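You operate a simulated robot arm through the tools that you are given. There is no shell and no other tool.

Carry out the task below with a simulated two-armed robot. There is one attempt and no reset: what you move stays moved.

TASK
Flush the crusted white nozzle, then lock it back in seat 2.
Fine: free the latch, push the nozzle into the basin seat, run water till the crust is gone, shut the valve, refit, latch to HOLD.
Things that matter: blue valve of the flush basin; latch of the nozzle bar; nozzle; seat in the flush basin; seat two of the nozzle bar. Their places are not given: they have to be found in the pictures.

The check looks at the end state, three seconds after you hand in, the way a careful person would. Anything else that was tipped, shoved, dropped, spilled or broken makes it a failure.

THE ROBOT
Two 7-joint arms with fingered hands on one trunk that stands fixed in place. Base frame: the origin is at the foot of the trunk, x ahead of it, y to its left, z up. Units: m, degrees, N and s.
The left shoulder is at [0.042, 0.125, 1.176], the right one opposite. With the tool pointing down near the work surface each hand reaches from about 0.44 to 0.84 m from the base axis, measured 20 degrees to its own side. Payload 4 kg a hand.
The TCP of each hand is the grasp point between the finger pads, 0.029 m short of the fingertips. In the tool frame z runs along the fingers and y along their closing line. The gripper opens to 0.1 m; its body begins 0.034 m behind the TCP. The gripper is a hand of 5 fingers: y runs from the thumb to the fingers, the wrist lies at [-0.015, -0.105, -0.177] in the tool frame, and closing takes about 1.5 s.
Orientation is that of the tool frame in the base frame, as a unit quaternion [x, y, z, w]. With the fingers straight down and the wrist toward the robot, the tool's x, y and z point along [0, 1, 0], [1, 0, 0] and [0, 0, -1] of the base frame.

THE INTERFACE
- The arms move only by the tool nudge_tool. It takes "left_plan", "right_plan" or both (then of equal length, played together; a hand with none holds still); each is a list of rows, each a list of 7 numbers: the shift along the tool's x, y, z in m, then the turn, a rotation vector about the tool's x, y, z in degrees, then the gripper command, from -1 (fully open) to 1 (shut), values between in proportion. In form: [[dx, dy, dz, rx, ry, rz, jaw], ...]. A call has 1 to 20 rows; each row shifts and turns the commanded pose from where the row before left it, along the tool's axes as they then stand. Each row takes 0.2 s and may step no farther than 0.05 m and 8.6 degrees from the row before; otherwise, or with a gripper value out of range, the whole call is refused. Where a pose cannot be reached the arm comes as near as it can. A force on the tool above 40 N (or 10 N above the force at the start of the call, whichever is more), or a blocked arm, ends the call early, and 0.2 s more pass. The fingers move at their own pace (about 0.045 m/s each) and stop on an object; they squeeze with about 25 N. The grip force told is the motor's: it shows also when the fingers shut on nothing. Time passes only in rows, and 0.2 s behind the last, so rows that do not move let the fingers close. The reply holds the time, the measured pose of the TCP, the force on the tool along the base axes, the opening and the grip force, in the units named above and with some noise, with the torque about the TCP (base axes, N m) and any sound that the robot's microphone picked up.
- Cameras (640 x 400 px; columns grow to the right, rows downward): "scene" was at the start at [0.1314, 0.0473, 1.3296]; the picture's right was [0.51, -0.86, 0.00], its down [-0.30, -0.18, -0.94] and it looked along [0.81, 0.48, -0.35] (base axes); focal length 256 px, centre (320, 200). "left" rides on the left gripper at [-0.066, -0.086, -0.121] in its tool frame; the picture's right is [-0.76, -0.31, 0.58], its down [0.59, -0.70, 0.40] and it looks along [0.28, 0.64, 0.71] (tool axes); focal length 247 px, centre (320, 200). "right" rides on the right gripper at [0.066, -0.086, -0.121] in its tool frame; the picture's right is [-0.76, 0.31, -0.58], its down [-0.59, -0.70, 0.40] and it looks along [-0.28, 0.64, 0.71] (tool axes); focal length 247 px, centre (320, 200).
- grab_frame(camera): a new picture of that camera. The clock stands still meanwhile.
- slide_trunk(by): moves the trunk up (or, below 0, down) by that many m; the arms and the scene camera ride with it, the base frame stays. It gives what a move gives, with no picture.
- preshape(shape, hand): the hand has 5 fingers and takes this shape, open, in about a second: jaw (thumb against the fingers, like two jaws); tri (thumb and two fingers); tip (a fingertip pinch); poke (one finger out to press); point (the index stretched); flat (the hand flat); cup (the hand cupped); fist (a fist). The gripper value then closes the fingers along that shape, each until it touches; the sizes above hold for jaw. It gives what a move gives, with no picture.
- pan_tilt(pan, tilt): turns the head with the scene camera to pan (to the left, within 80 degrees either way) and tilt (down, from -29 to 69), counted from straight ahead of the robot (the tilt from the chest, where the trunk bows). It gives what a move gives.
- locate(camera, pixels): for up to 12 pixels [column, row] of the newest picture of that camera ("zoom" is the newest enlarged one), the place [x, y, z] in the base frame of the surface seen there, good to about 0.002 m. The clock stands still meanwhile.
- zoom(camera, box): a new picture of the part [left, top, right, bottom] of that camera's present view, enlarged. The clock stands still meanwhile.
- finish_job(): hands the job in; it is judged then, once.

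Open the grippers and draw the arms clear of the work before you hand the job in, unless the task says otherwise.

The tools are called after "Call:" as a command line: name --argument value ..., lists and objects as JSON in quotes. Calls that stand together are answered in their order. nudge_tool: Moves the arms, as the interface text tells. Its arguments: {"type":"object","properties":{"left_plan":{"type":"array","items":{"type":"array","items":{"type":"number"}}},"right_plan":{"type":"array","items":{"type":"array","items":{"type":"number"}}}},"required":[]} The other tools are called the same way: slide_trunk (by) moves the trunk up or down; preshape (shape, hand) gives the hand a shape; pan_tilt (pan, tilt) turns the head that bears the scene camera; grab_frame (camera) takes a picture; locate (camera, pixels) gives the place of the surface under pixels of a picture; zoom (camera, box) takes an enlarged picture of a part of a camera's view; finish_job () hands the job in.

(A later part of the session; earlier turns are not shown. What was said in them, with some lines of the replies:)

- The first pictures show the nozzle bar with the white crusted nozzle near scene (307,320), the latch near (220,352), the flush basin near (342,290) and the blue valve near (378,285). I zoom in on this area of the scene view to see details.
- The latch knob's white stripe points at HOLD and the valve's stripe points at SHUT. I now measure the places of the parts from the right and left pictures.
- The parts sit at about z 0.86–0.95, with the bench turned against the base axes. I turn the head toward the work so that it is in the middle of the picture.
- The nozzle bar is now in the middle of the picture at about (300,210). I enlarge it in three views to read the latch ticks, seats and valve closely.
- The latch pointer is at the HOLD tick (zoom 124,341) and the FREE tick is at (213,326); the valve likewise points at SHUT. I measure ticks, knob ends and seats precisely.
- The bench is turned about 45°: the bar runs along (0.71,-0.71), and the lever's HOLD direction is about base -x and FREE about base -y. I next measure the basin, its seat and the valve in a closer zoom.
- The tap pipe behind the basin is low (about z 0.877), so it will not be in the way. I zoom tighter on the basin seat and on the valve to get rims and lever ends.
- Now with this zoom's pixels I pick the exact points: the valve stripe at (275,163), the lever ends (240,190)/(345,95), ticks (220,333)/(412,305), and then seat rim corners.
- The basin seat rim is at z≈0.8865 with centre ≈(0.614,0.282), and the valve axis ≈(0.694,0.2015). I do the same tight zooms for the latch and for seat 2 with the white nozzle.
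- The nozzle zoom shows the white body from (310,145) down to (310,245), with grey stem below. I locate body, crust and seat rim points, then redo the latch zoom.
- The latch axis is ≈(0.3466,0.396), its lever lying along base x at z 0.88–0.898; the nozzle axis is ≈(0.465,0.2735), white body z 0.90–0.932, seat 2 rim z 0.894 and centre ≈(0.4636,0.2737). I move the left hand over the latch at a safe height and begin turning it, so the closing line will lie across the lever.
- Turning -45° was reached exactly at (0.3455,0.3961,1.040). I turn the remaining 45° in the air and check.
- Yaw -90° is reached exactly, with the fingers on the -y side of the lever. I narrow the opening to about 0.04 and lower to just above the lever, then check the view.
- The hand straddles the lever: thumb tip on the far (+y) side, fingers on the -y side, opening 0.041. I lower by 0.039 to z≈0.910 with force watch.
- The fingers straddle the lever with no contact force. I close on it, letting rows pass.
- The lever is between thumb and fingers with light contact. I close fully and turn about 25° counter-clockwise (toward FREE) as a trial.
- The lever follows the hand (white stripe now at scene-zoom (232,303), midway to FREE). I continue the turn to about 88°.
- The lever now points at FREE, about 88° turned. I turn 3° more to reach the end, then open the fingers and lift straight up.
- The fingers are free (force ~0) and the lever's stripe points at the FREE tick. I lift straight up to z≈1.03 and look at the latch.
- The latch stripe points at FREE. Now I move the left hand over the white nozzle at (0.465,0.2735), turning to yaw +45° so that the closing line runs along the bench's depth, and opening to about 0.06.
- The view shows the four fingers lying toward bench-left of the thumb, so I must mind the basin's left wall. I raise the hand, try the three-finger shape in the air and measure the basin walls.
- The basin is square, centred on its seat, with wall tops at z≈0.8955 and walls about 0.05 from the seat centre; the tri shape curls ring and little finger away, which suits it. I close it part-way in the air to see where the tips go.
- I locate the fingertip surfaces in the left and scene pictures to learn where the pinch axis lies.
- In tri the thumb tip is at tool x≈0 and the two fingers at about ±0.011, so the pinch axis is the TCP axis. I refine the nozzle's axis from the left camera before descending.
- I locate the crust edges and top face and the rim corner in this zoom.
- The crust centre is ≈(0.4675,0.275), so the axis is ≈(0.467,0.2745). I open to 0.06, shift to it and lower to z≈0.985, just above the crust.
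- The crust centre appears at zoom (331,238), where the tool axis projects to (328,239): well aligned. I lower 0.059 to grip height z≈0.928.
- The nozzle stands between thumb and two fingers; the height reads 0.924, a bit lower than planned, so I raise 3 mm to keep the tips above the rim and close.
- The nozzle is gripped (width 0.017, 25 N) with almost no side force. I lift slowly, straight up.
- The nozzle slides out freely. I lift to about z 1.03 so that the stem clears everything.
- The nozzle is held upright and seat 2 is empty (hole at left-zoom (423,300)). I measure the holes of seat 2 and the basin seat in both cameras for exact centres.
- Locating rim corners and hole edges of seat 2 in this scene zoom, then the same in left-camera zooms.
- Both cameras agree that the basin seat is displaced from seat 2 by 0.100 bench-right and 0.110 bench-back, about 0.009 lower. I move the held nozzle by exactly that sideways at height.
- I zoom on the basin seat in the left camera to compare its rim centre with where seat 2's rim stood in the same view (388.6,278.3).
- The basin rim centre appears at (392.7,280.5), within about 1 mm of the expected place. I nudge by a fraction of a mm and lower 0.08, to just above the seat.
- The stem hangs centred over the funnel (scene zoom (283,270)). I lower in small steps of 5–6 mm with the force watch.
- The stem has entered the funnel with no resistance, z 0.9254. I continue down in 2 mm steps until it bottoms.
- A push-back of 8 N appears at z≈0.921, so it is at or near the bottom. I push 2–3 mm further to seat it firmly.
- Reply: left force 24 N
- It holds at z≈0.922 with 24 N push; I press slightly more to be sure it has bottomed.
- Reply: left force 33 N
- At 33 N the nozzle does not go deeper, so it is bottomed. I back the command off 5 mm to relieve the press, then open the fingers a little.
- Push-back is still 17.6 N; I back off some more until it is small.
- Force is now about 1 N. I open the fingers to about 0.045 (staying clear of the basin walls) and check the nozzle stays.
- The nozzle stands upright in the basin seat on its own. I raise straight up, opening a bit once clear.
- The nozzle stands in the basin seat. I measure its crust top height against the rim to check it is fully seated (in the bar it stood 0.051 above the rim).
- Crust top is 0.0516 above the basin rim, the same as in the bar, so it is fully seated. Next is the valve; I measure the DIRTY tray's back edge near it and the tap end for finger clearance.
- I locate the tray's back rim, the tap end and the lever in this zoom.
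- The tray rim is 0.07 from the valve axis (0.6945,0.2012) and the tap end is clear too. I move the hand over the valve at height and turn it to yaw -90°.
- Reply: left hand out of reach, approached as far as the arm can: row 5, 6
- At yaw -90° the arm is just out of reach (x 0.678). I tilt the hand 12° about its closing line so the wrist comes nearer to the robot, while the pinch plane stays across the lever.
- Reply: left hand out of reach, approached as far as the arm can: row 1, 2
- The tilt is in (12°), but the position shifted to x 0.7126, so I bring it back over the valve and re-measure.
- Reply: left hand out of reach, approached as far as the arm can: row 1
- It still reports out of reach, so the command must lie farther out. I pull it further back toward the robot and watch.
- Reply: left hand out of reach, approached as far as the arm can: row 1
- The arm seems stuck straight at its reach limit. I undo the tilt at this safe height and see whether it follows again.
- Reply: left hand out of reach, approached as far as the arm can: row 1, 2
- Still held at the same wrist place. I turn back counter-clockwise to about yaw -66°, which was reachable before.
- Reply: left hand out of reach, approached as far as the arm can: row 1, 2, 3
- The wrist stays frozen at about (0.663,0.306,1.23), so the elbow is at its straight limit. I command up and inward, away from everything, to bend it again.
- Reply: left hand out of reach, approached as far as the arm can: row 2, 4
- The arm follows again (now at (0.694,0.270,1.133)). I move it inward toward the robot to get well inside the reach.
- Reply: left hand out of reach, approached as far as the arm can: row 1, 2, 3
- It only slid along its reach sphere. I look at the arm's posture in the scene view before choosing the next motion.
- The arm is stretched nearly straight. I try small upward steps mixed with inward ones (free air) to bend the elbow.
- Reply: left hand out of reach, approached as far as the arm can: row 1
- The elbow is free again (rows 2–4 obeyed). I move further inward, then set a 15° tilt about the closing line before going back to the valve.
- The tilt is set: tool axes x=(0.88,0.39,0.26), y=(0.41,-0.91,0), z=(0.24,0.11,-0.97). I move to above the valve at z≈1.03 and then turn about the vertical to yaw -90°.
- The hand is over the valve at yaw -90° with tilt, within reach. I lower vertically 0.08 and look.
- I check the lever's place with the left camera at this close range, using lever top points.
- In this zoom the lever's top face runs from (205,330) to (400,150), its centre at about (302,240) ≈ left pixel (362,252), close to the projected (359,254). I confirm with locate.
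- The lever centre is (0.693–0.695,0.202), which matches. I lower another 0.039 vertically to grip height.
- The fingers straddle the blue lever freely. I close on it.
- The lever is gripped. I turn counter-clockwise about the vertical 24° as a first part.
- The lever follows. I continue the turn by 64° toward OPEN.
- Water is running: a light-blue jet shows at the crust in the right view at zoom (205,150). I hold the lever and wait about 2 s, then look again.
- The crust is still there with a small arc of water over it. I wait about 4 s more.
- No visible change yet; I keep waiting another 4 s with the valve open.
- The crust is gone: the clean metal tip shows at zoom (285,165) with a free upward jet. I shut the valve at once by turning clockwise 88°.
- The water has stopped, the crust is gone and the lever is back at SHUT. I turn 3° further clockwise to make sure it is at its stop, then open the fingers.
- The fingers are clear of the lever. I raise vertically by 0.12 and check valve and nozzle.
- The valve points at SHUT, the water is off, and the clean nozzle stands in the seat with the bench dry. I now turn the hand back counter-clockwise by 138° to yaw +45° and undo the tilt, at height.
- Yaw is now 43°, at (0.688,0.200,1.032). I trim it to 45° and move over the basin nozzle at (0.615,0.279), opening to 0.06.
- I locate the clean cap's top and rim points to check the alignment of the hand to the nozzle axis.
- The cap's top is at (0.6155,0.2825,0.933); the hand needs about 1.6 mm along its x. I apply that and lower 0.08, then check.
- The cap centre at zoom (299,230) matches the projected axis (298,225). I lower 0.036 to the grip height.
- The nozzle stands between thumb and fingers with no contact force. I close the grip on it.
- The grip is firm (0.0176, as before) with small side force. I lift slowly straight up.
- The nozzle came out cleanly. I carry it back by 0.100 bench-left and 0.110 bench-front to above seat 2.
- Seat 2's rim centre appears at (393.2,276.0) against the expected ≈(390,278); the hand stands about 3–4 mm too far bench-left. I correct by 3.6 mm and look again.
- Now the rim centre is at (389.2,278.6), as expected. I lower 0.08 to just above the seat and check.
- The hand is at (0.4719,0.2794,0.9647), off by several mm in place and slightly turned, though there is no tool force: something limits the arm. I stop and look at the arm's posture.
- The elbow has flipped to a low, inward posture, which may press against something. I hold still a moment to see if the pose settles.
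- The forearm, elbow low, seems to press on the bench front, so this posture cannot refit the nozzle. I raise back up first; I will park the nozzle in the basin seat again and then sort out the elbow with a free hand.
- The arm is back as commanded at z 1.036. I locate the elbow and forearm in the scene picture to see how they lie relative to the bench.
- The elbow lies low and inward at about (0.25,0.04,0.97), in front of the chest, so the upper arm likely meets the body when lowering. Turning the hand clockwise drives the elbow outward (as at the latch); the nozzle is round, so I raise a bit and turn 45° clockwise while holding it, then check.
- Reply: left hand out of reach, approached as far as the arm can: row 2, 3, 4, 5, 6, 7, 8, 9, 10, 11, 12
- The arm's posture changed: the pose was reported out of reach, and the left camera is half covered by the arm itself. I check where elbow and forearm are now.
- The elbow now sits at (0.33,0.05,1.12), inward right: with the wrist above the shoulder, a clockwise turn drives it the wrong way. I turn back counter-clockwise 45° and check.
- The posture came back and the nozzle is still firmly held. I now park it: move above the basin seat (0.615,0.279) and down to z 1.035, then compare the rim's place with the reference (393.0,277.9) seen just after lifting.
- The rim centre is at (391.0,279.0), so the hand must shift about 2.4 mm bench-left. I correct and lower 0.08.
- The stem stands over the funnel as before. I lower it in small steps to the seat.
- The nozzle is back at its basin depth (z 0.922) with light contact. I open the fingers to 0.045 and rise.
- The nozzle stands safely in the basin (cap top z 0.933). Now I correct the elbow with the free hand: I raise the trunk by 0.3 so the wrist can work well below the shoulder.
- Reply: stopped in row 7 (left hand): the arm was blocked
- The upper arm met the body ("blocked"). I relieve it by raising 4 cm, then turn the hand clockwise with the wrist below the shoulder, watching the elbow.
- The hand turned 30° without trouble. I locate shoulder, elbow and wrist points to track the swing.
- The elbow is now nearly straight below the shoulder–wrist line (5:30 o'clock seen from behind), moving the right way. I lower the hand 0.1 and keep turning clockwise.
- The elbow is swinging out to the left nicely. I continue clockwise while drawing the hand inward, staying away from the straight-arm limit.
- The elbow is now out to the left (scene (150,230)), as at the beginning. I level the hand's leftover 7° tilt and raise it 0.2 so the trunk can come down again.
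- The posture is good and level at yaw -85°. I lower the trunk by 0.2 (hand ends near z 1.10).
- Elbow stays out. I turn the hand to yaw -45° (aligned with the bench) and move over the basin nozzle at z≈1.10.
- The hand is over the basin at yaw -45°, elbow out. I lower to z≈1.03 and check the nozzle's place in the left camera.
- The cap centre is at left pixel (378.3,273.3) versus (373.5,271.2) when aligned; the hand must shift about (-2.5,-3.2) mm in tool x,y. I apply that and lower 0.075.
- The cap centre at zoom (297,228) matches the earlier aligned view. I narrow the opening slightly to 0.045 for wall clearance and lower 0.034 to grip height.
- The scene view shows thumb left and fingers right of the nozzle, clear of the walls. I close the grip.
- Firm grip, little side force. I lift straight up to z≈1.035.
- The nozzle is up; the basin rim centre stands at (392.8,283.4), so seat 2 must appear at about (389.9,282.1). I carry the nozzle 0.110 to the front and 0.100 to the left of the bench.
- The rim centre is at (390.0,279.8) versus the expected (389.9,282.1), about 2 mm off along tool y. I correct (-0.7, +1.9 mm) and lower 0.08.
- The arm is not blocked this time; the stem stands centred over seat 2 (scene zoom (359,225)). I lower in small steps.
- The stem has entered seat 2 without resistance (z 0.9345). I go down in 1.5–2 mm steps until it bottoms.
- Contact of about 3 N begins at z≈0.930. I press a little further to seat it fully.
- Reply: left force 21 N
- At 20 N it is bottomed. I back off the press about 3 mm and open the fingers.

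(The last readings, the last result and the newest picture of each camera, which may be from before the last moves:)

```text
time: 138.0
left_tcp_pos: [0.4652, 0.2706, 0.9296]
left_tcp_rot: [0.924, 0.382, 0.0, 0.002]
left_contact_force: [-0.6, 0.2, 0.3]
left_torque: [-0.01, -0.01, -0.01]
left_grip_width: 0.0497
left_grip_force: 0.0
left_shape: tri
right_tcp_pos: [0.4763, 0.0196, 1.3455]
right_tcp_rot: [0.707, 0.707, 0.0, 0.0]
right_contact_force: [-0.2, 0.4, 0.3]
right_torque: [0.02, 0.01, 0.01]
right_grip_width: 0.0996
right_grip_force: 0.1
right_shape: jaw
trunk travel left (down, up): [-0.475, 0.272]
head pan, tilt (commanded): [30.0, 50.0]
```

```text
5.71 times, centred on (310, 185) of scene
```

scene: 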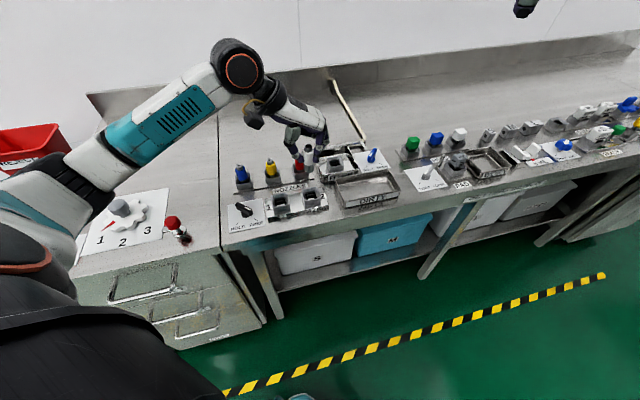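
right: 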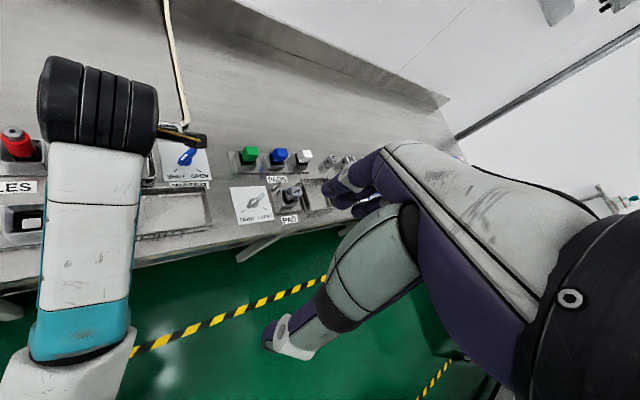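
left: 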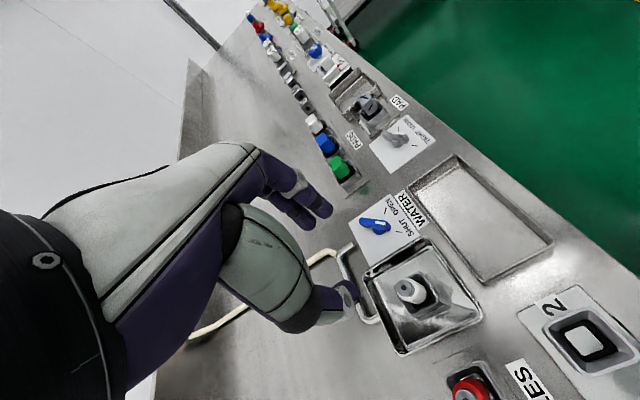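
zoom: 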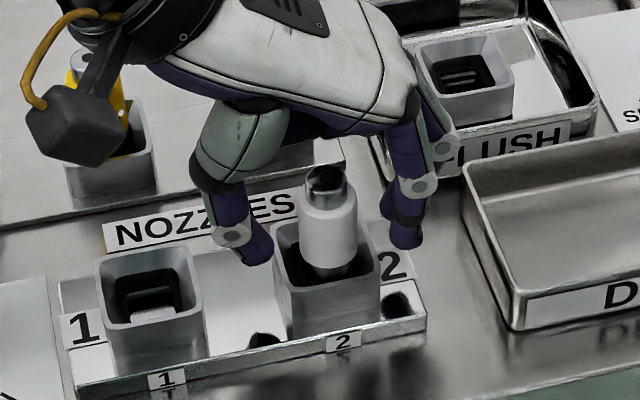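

The nozzle stands in seat 2 by itself. I rise straight up and measure its height against the rim.

Call:
nudge_tool --left_plan '[[0, 0, -0.015, 0, 0, 0, 0.0], [0, 0, -0.025, 0, 0, 0, 0.0], [0, 0, -0.035, 0, 0, 0, 0.0], [0, 0, -0.035, 0, 0, 0, 0.0], [0, 0, 0, 0, 0, 0, 0.0]]'

Call:
zoom --camera "left" --box '[330, 220, 430, 320]'

Call:
locate --camera "zoom" --pixels '[[320, 200], [300, 200], [310, 220], [290, 190], [330, 215]]'

Call:
zoom --camera "scene" --box '[220, 140, 350, 240]'

```text
time: 139.2
left_tcp_pos: [0.4658, 0.2722, 1.0377]
left_tcp_rot: [0.924, 0.382, 0.002, 0.001]
left_contact_force: [0.6, -0.3, -0.6]
left_torque: [0.03, 0.0, 0.01]
left_grip_width: 0.0497
left_grip_force: 0.0
left_shape: tri
right_tcp_pos: [0.4779, 0.022, 1.3453]
right_tcp_rot: [0.707, 0.707, 0.0, 0.0]
right_contact_force: [0.6, -0.5, -0.5]
right_torque: [-0.01, -0.01, 0.0]
right_grip_width: 0.0998
right_grip_force: 0.1
right_shape: jaw
trunk travel left (down, up): [-0.475, 0.272]
head pan, tilt (commanded): [30.0, 50.0]
```

```text
4.00 times, centred on (380, 270) of left
```

zoom: 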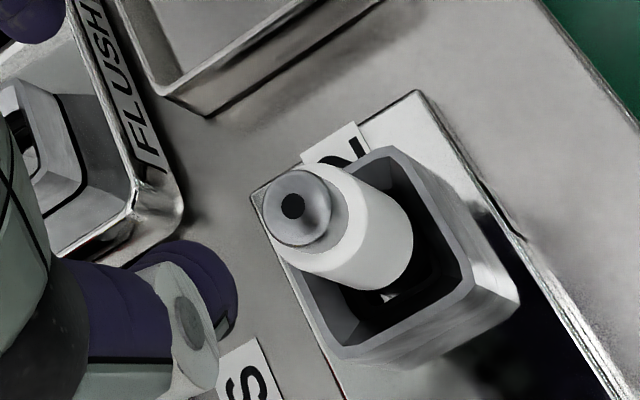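

```text
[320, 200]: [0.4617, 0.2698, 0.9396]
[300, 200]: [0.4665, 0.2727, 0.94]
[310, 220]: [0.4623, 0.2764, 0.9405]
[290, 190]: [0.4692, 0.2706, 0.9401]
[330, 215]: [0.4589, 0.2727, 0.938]
```

```text
4.00 times, centred on (285, 190) of scene
```

zoom: 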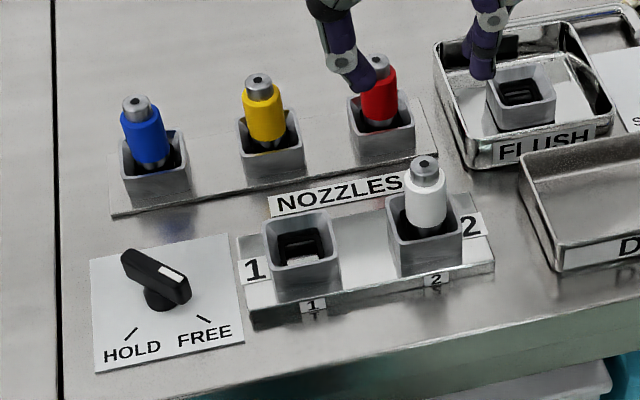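

The cap top is 0.0475 above the rim, the same as in the basin, so the nozzle is fully seated in seat 2. Now the latch: I move over it at (0.347,0.3955), then turn to yaw 0°, across the lever that now lies along base y.

Call:
nudge_tool --left_plan '[[0.0006, -0.0342, 0, 0, 0, 0, 0.1], [0.0006, -0.0342, 0, 0, 0, 0, 0.1], [0.0006, -0.0342, 0, 0, 0, 0, 0.1], [0.0006, -0.0342, 0, 0, 0, 0, 0.1], [0.0006, -0.0344, 0, 0, 0, 0, 0.1], [0, 0, 0, 0, 0, 0, 0.1]]'

Call:
grab_frame --camera "scene"

```text
time: 140.6
left_tcp_pos: [0.3455, 0.3965, 1.0401]
left_tcp_rot: [0.924, 0.383, 0.002, 0.0]
left_contact_force: [-0.1, -0.8, 0.2]
left_torque: [0.0, 0.0, 0.03]
left_grip_width: 0.0452
left_grip_force: 0.1
left_shape: tri
right_tcp_pos: [0.4775, 0.021, 1.345]
right_tcp_rot: [0.707, 0.707, 0.0, 0.0]
right_contact_force: [0.1, -0.4, -0.7]
right_torque: [0.01, 0.01, -0.03]
right_grip_width: 0.0999
right_grip_force: 0.0
right_shape: jaw
trunk travel left (down, up): [-0.475, 0.272]
head pan, tilt (commanded): [30.0, 50.0]
```

```text
taken
```

scene: 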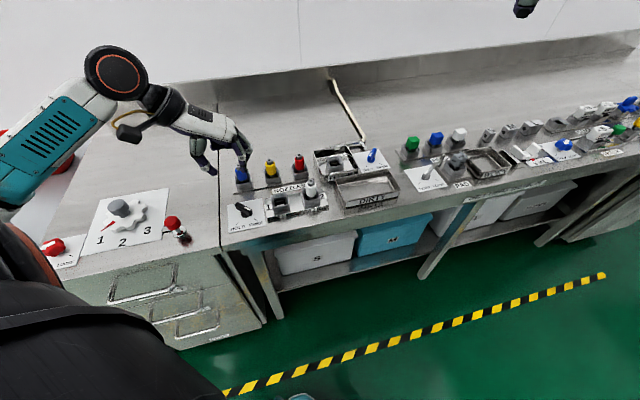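

The hand is over the latch with the elbow well out. I turn 45° counter-clockwise to yaw 0°.

Call:
nudge_tool --left_plan '[[0, 0, 0, 0, 0, -7.5, 0.1], [0, 0, 0, 0, 0, -7.5, 0.1], [0, 0, 0, 0, 0, -7.5, 0.1], [0, 0, 0, 0, 0, -7.5, 0.1], [0, 0, 0, 0, 0, -7.5, 0.1], [0, 0, 0, 0, 0, -7.5, 0.1], [0, 0, 0, 0, 0, 0, 0.1]]'

Call:
grab_frame --camera "scene"

Call:
grab_frame --camera "left"

```text
time: 142.2
left_tcp_pos: [0.3451, 0.3947, 1.0394]
left_tcp_rot: [0.706, 0.708, 0.001, 0.002]
left_contact_force: [-0.4, -0.3, 0.3]
left_torque: [-0.02, -0.03, -0.03]
left_grip_width: 0.0453
left_grip_force: 0.1
left_shape: tri
right_tcp_pos: [0.4772, 0.0205, 1.3448]
right_tcp_rot: [0.707, 0.707, -0.001, 0.0]
right_contact_force: [-1.1, -0.3, -0.2]
right_torque: [-0.02, -0.05, 0.0]
right_grip_width: 0.0998
right_grip_force: 0.1
right_shape: jaw
trunk travel left (down, up): [-0.475, 0.272]
head pan, tilt (commanded): [30.0, 50.0]
```

```text
taken
```

scene: 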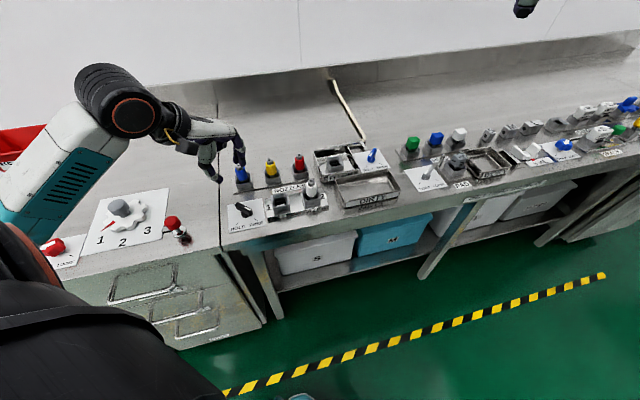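

```text
taken
```

left: 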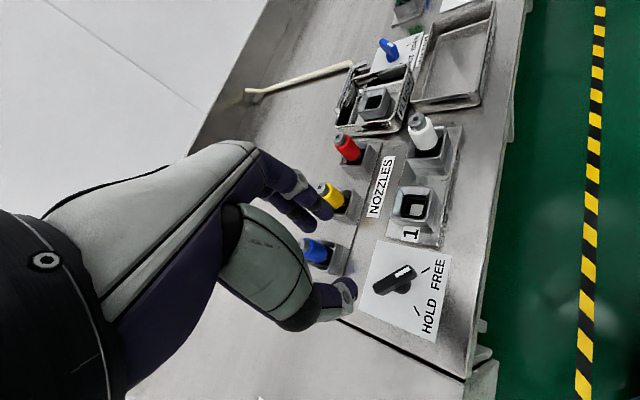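

The hand is at yaw 0° above the latch, elbow out. I check the lever's exact place in the left camera.

Call:
zoom --camera "left" --box '[350, 240, 450, 320]'

Call:
locate --camera "zoom" --pixels '[[320, 200], [290, 210], [350, 180], [380, 165], [230, 245], [310, 190], [340, 220], [300, 205]]'

```text
5.00 times, centred on (400, 280) of left
```

zoom: 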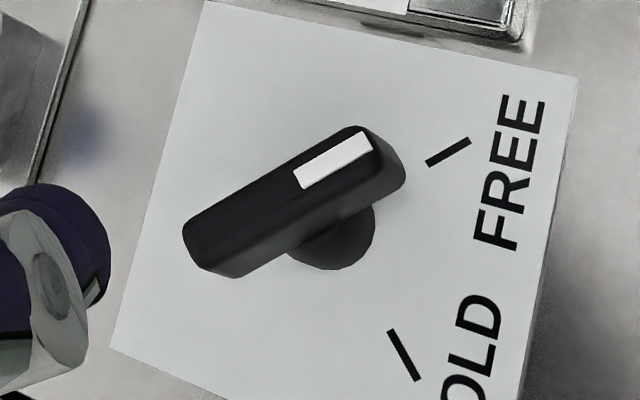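

```text
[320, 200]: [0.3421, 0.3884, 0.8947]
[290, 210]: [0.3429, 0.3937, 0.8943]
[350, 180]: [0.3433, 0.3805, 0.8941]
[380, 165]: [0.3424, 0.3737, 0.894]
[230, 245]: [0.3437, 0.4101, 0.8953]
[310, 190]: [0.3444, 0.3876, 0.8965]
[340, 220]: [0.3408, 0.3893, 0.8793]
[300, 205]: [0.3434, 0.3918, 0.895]
```

The lever's centre is (0.3455,0.395), matching the hand. I lower to z≈0.95 and check.

Call:
nudge_tool --left_plan '[[0.0005, 0.0005, 0.03, 0, 0, 0, 0.1], [0, 0, 0.03, 0, 0, 0, 0.1], [0, 0, 0.029, 0, 0, 0, 0.1], [0, 0, 0, 0, 0, 0, 0.1]]'

Call:
zoom --camera "left" --box '[220, 130, 480, 330]'

Call:
zoom --camera "scene" --box '[170, 110, 300, 230]'

```text
time: 143.2
left_tcp_pos: [0.3463, 0.3961, 0.9484]
left_tcp_rot: [0.707, 0.707, 0.001, 0.001]
left_contact_force: [-0.3, -0.5, -0.4]
left_torque: [0.0, -0.03, 0.01]
left_grip_width: 0.0449
left_grip_force: 0.1
left_shape: tri
right_tcp_pos: [0.4769, 0.0204, 1.3452]
right_tcp_rot: [0.707, 0.707, 0.0, 0.0]
right_contact_force: [-0.2, 0.3, -0.1]
right_torque: [-0.01, 0.0, 0.03]
right_grip_width: 0.0997
right_grip_force: 0.1
right_shape: jaw
trunk travel left (down, up): [-0.475, 0.272]
head pan, tilt (commanded): [30.0, 50.0]
```

```text
2.00 times, centred on (350, 230) of left
```

zoom: 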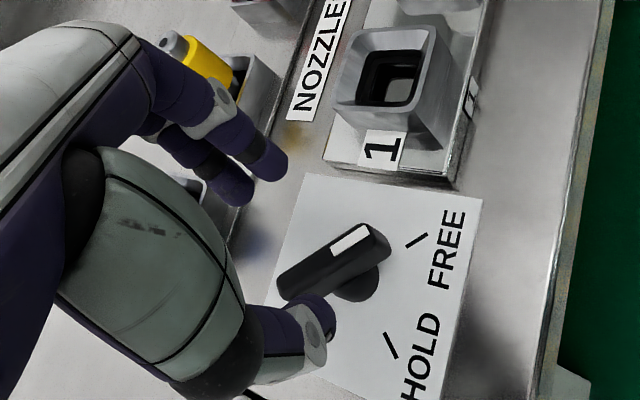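

```text
3.33 times, centred on (235, 170) of scene
```

zoom: 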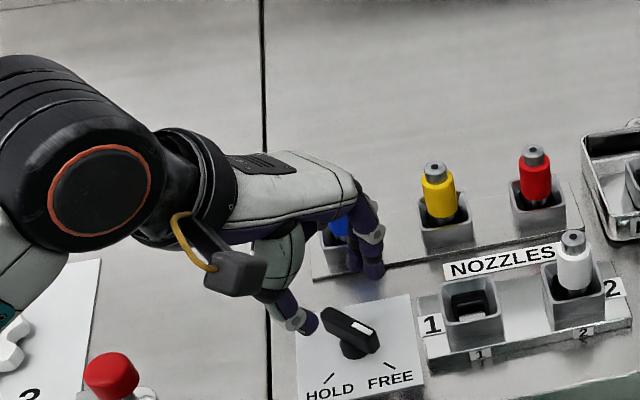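

The hand straddles the lever line: thumb on the -x side, fingers on the +x side, clear of seat 1. I lower 0.0375 to z≈0.911.

Call:
nudge_tool --left_plan '[[0, 0, 0.0125, 0, 0, 0, 0.1], [0, 0, 0.0125, 0, 0, 0, 0.1], [0, 0, 0.0125, 0, 0, 0, 0.1], [0, 0, 0, 0, 0, 0, 0.1]]'

Call:
zoom --camera "left" --box '[220, 130, 480, 330]'

Call:
zoom --camera "scene" --box '[170, 110, 300, 230]'

```text
time: 144.2
left_tcp_pos: [0.347, 0.396, 0.9129]
left_tcp_rot: [0.707, 0.707, 0.002, 0.001]
left_contact_force: [1.0, 0.0, 0.3]
left_torque: [-0.01, -0.01, 0.0]
left_grip_width: 0.0453
left_grip_force: 0.1
left_shape: tri
right_tcp_pos: [0.4772, 0.0206, 1.345]
right_tcp_rot: [0.707, 0.707, 0.001, 0.0]
right_contact_force: [0.7, 0.6, -0.7]
right_torque: [-0.03, -0.02, -0.02]
right_grip_width: 0.0998
right_grip_force: 0.0
right_shape: jaw
trunk travel left (down, up): [-0.475, 0.272]
head pan, tilt (commanded): [30.0, 50.0]
```

```text
2.00 times, centred on (350, 230) of left
```

zoom: 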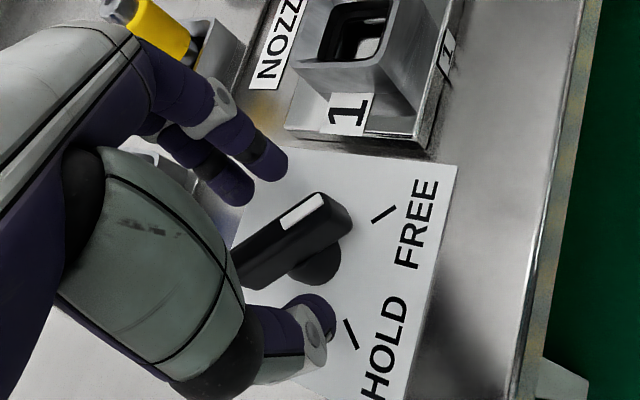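

```text
3.33 times, centred on (235, 170) of scene
```

zoom: 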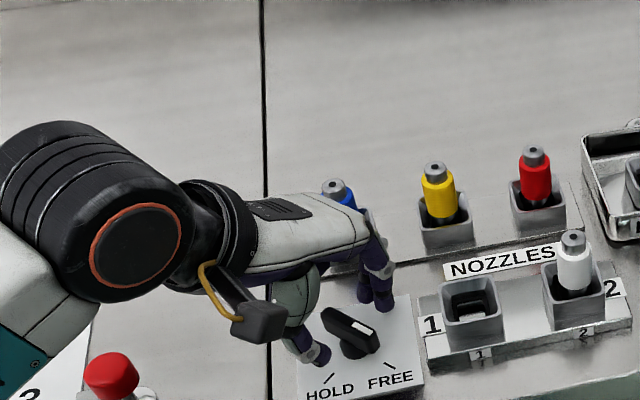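

No contact. Before gripping I check that the forearm stays well above the red knob and dial at the left.

Call:
locate --camera "zoom" --pixels '[[110, 365], [130, 250], [30, 320], [60, 340], [10, 370]]'

Call:
nudge_tool --left_plan '[[0, 0, 0, 0, 0, 0, 0.5], [0, 0, 0, 0, 0, 0, 0.8], [0, 0, 0, 0, 0, 0, 1], [0, 0, 0, 0, 0, 0, 1], [0, 0, 0, 0, 0, 0, 1]]'

Call:
zoom --camera "left" --box '[220, 130, 480, 330]'

```text
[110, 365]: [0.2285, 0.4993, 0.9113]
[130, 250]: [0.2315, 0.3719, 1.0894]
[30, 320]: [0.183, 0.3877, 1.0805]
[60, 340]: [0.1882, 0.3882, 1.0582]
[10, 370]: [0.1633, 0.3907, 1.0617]
```

```text
time: 145.4
left_tcp_pos: [0.3465, 0.397, 0.9116]
left_tcp_rot: [0.708, 0.707, 0.001, 0.003]
left_contact_force: [0.4, -1.0, -1.7]
left_torque: [0.0, 0.03, 0.01]
left_grip_width: 0.0069
left_grip_force: 24.9
left_shape: tri
right_tcp_pos: [0.4775, 0.0208, 1.3452]
right_tcp_rot: [0.708, 0.707, 0.0, 0.0]
right_contact_force: [0.3, -0.8, -0.1]
right_torque: [-0.01, 0.02, -0.01]
right_grip_width: 0.0996
right_grip_force: 0.1
right_shape: jaw
trunk travel left (down, up): [-0.475, 0.272]
head pan, tilt (commanded): [30.0, 50.0]
```

```text
2.00 times, centred on (350, 230) of left
```

zoom: 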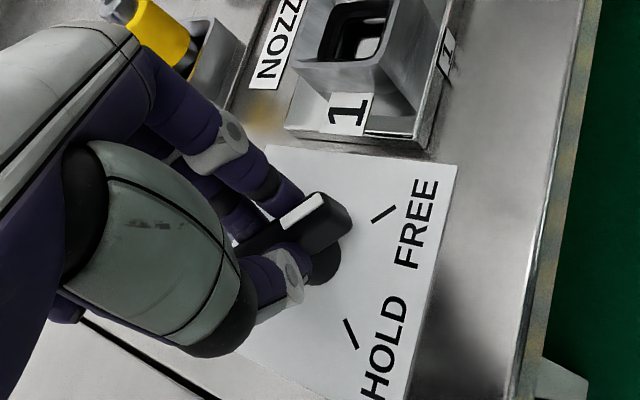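

The lever is gripped and the forearm (z>1.05) is well above the red knob (z 0.91). I turn clockwise 24° toward HOLD first.

Call:
nudge_tool --left_plan '[[0, 0, 0, 0, 0, 8, 1], [0, 0, 0, 0, 0, 8, 1], [0, 0, 0, 0, 0, 8, 1], [0, 0, 0, 0, 0, 0, 1]]'

Call:
zoom --camera "scene" --box '[170, 110, 300, 230]'

```text
time: 146.4
left_tcp_pos: [0.3465, 0.3961, 0.9119]
left_tcp_rot: [0.839, 0.543, 0.001, 0.001]
left_contact_force: [-0.4, 0.6, -7.3]
left_torque: [0.0, 0.02, 0.04]
left_grip_width: 0.0068
left_grip_force: 24.6
left_shape: tri
right_tcp_pos: [0.4765, 0.0215, 1.3457]
right_tcp_rot: [0.707, 0.707, 0.001, 0.001]
right_contact_force: [0.4, 0.1, 0.0]
right_torque: [0.0, 0.02, 0.0]
right_grip_width: 0.0999
right_grip_force: 0.1
right_shape: jaw
trunk travel left (down, up): [-0.475, 0.272]
head pan, tilt (commanded): [30.0, 50.0]
```

```text
3.33 times, centred on (235, 170) of scene
```

zoom: 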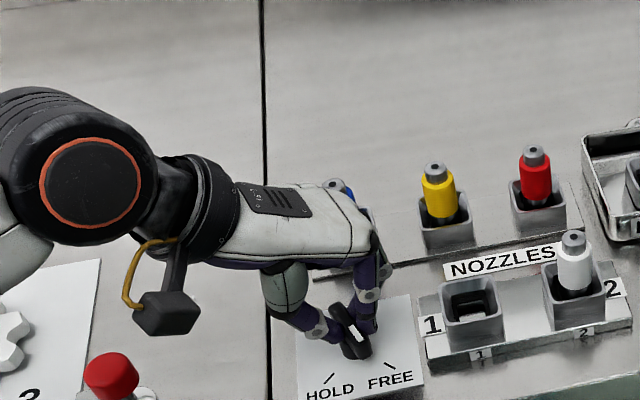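

The lever follows (stripe at (360,330), between the marks). I continue clockwise 64° more.

Call:
nudge_tool --left_plan '[[0, 0, 0, 0, 0, 8, 1], [0, 0, 0, 0, 0, 8, 1], [0, 0, 0, 0, 0, 8, 1], [0, 0, 0, 0, 0, 8, 1], [0, 0, 0, 0, 0, 8, 1], [0, 0, 0, 0, 0, 8, 1], [0, 0, 0, 0, 0, 8, 1], [0, 0, 0, 0, 0, 8, 1], [0, 0, 0, 0, 0, 0, 1]]'

Call:
zoom --camera "scene" --box '[170, 110, 300, 230]'

Call:
zoom --camera "left" --box '[220, 130, 480, 330]'

```text
time: 148.4
left_tcp_pos: [0.3464, 0.3962, 0.9125]
left_tcp_rot: [1.0, 0.017, 0.001, 0.001]
left_contact_force: [1.2, 4.2, -6.4]
left_torque: [0.08, -0.01, 0.01]
left_grip_width: 0.0067
left_grip_force: 25.3
left_shape: tri
right_tcp_pos: [0.4771, 0.0224, 1.3448]
right_tcp_rot: [0.708, 0.706, 0.001, 0.0]
right_contact_force: [0.0, 0.0, -0.3]
right_torque: [-0.01, 0.0, 0.02]
right_grip_width: 0.0998
right_grip_force: 0.1
right_shape: jaw
trunk travel left (down, up): [-0.475, 0.272]
head pan, tilt (commanded): [30.0, 50.0]
```

```text
3.33 times, centred on (235, 170) of scene
```

zoom: 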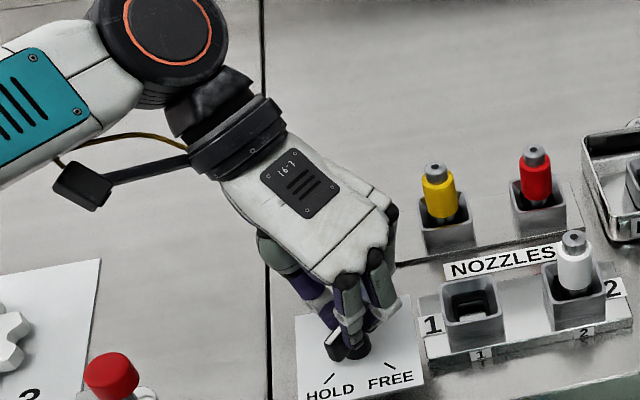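

```text
2.00 times, centred on (350, 230) of left
```

zoom: 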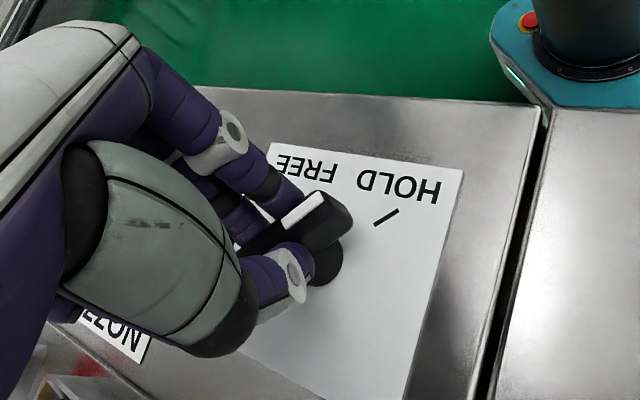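

The lever points near HOLD (yaw -88°). I turn 4° more to its end, then open the fingers.

Call:
nudge_tool --left_plan '[[0, 0, 0, 0, 0, 4, 1], [0, 0, 0, 0, 0, 0, 1]]'

Call:
nudge_tool --left_plan '[[0, 0, 0, 0, 0, 0, 0.6], [0, 0, 0, 0, 0, 0, 0.3], [0, 0, 0, 0, 0, 0, 0.1], [0, 0, 0, 0, 0, 0, 0.1], [0, 0, 0, 0, 0, 0, 0.1]]'

Call:
zoom --camera "left" --box '[220, 130, 480, 330]'

```text
time: 149.0
left_tcp_pos: [0.3464, 0.3964, 0.9124]
left_tcp_rot: [1.0, -0.017, 0.002, 0.001]
left_contact_force: [-0.3, 4.2, -5.3]
left_torque: [0.09, -0.02, -0.01]
left_grip_width: 0.0066
left_grip_force: 25.0
left_shape: tri
right_tcp_pos: [0.477, 0.0224, 1.3452]
right_tcp_rot: [0.707, 0.707, 0.0, -0.001]
right_contact_force: [0.2, -0.1, 0.7]
right_torque: [0.0, -0.02, 0.01]
right_grip_width: 0.0997
right_grip_force: 0.0
right_shape: jaw
trunk travel left (down, up): [-0.475, 0.272]
head pan, tilt (commanded): [30.0, 50.0]
```

```text
time: 150.2
left_tcp_pos: [0.3466, 0.3949, 0.9124]
left_tcp_rot: [1.0, -0.017, 0.003, 0.001]
left_contact_force: [0.3, 0.0, -0.3]
left_torque: [-0.04, -0.01, 0.02]
left_grip_width: 0.0447
left_grip_force: 0.1
left_shape: tri
right_tcp_pos: [0.4774, 0.0215, 1.3462]
right_tcp_rot: [0.708, 0.707, 0.0, 0.0]
right_contact_force: [0.0, -0.5, 0.2]
right_torque: [-0.01, -0.03, 0.01]
right_grip_width: 0.0998
right_grip_force: 0.0
right_shape: jaw
trunk travel left (down, up): [-0.475, 0.272]
head pan, tilt (commanded): [30.0, 50.0]
```

```text
2.00 times, centred on (350, 230) of left
```

zoom: 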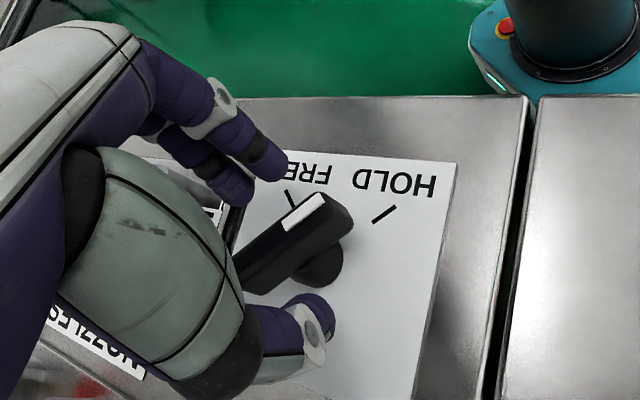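

The fingers are free and the stripe points to the HOLD tick. I rise straight up.

Call:
nudge_tool --left_plan '[[0, 0, -0.02, 0, 0, 0, 0.1], [0, 0, -0.04, 0, 0, 0, 0.1], [0, 0, -0.05, 0, 0, 0, 0.1], [0, 0, -0.05, 0, 0, 0, 0.1], [0, 0, -0.04, 0, 0, 0, 0.1], [0, 0, 0, 0, 0, 0, 0.1]]'

Call:
zoom --camera "scene" --box '[200, 130, 420, 250]'

Call:
zoom --camera "scene" --box '[220, 180, 270, 230]'

```text
time: 151.6
left_tcp_pos: [0.3451, 0.3949, 1.1128]
left_tcp_rot: [1.0, -0.018, 0.002, 0.0]
left_contact_force: [0.1, 0.7, 0.1]
left_torque: [0.01, 0.02, 0.02]
left_grip_width: 0.0446
left_grip_force: 0.1
left_shape: tri
right_tcp_pos: [0.476, 0.0212, 1.3448]
right_tcp_rot: [0.707, 0.707, 0.0, 0.001]
right_contact_force: [0.1, 0.7, 0.0]
right_torque: [-0.01, -0.03, 0.0]
right_grip_width: 0.0999
right_grip_force: 0.1
right_shape: jaw
trunk travel left (down, up): [-0.475, 0.272]
head pan, tilt (commanded): [30.0, 50.0]
```

```text
2.91 times, centred on (310, 190) of scene
```

zoom: 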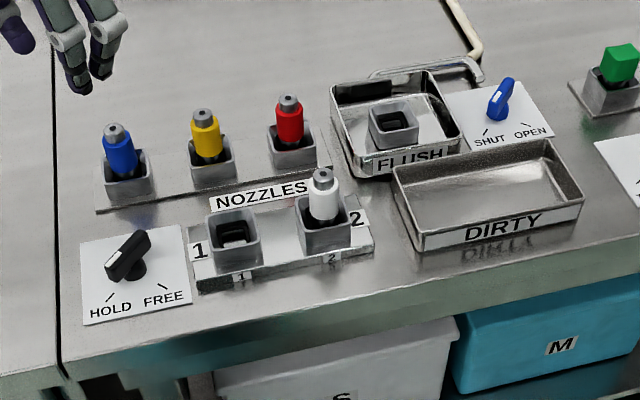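

```text
8.00 times, centred on (245, 205) of scene
```

zoom: 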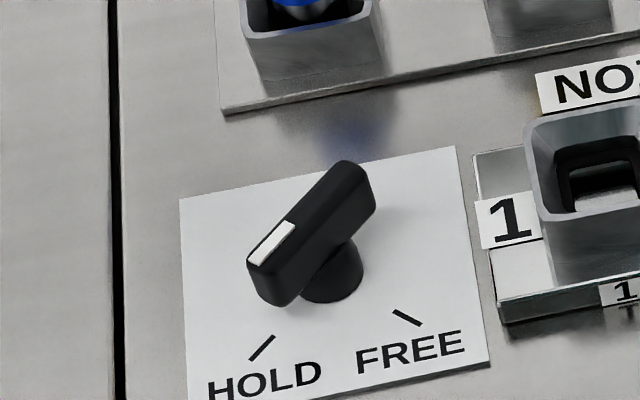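

The picture shows the latch at HOLD, the valve at SHUT and the clean white nozzle in seat 2, with nothing else disturbed. I verify the lever angle and the nozzle's uprightness by locating points.

Call:
locate --camera "zoom" --pixels '[[272, 243], [258, 258], [290, 228], [345, 172], [325, 195], [272, 337], [252, 358]]'

Call:
zoom --camera "scene" --box '[290, 170, 340, 220]'

Call:
locate --camera "zoom" --pixels '[[320, 190], [320, 170], [300, 230], [350, 230], [322, 260]]'

Call:
zoom --camera "scene" --box '[330, 140, 400, 200]'

Call:
locate --camera "zoom" --pixels '[[440, 120], [420, 150], [460, 90]]'

```text
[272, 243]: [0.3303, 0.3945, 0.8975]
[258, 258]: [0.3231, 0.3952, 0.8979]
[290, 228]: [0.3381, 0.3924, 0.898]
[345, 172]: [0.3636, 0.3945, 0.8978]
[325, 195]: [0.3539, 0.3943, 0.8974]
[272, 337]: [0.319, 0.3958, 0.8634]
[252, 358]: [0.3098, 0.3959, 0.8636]
```

```text
8.00 times, centred on (315, 195) of scene
```

zoom: 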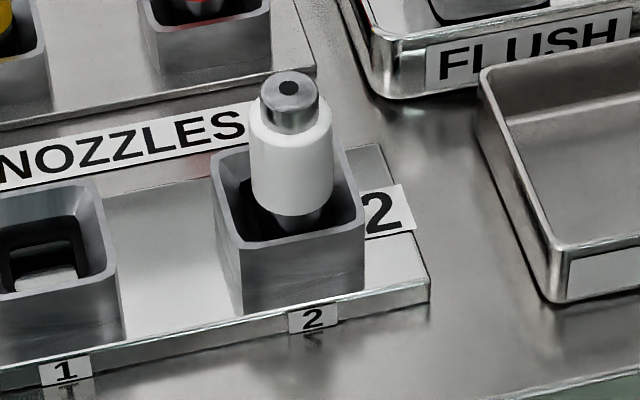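

```text
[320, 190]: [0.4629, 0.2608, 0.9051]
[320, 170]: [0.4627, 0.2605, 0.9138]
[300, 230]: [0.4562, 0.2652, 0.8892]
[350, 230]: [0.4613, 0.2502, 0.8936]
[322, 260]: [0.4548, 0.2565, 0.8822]
```

```text
6.67 times, centred on (365, 170) of scene
```

zoom: 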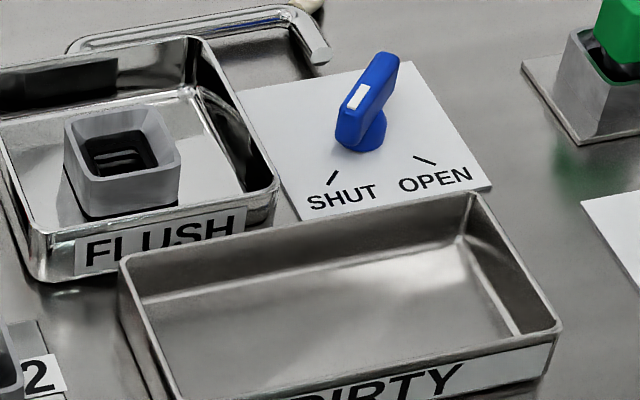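

```text
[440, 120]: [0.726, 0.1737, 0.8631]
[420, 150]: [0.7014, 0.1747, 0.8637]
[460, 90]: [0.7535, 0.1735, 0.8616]
```

The lever lies exactly along base -x (HOLD), the nozzle is upright and the valve is at SHUT. I open the left hand fully and draw it up and away to the left, clear of the work.

Call:
nudge_tool --left_plan '[[0, 0, -0.04, 0, 0, 0, -0.3], [0, -0.02, -0.04, 0, 0, 0, -0.7], [0, -0.03, -0.03, 0, 0, 0, -1], [0, -0.03, -0.02, 0, 0, 0, -1], [0, -0.03, 0, 0, 0, 0, -1], [0, 0, 0, 0, 0, 0, -1], [0, 0, 0, 0, 0, 0, -1]]'

Call:
grab_frame --camera "scene"

Call:
grab_frame --camera "right"

```text
time: 153.2
left_tcp_pos: [0.3491, 0.5068, 1.2415]
left_tcp_rot: [1.0, -0.018, 0.002, 0.001]
left_contact_force: [0.1, 0.3, -0.8]
left_torque: [-0.04, -0.03, 0.01]
left_grip_width: 0.1
left_grip_force: 0.0
left_shape: tri
right_tcp_pos: [0.477, 0.0217, 1.3443]
right_tcp_rot: [0.707, 0.707, 0.0, 0.0]
right_contact_force: [0.1, 0.3, -0.5]
right_torque: [0.0, -0.01, 0.0]
right_grip_width: 0.0996
right_grip_force: 0.0
right_shape: jaw
trunk travel left (down, up): [-0.475, 0.272]
head pan, tilt (commanded): [30.0, 50.0]
```

```text
taken
```

scene: 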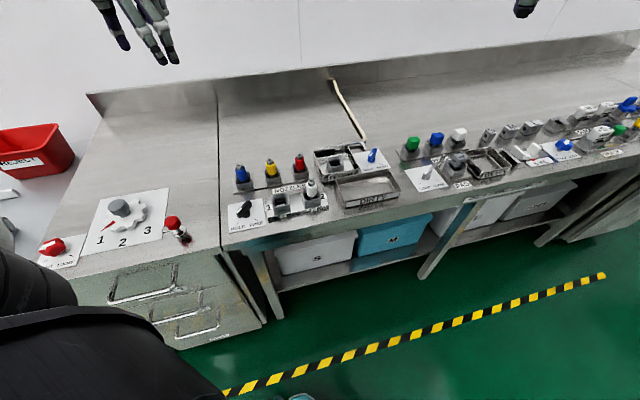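

```text
taken
```

right: 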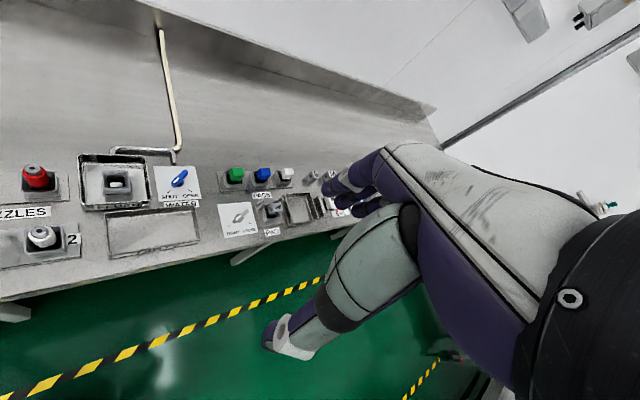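

Everything is in its final state: clean nozzle in seat 2, latch at HOLD, valve SHUT, bench dry, both hands open and clear. I hand the job in.

Call:
finish_job

```text
The job is handed in.
```

The white nozzle is flushed clean and locked back in seat 2. The latch is at HOLD, the valve is at SHUT, and the job is handed in. The check's result has not come back to me.

- **Flush:** The nozzle went fully into the basin seat. The crust came off within about 10 seconds of running water, and I shut the valve straight away. The bench looked dry in the last pictures.
- **Refit:** The cap stands the same height above the rim in seat 2 as it did in the basin. It went in without resistance until it bottomed.
- **Extra step:** After the flush my left elbow ended up in a bad posture and blocked my first try at seat 2. I parked the nozzle in the basin again, fixed the arm with that hand empty, and then refitted it.
- **End state:** In the last pictures nothing else on the bench looked moved. Both hands are open and clear of the work. The trunk is 0.1 m higher than at the start.
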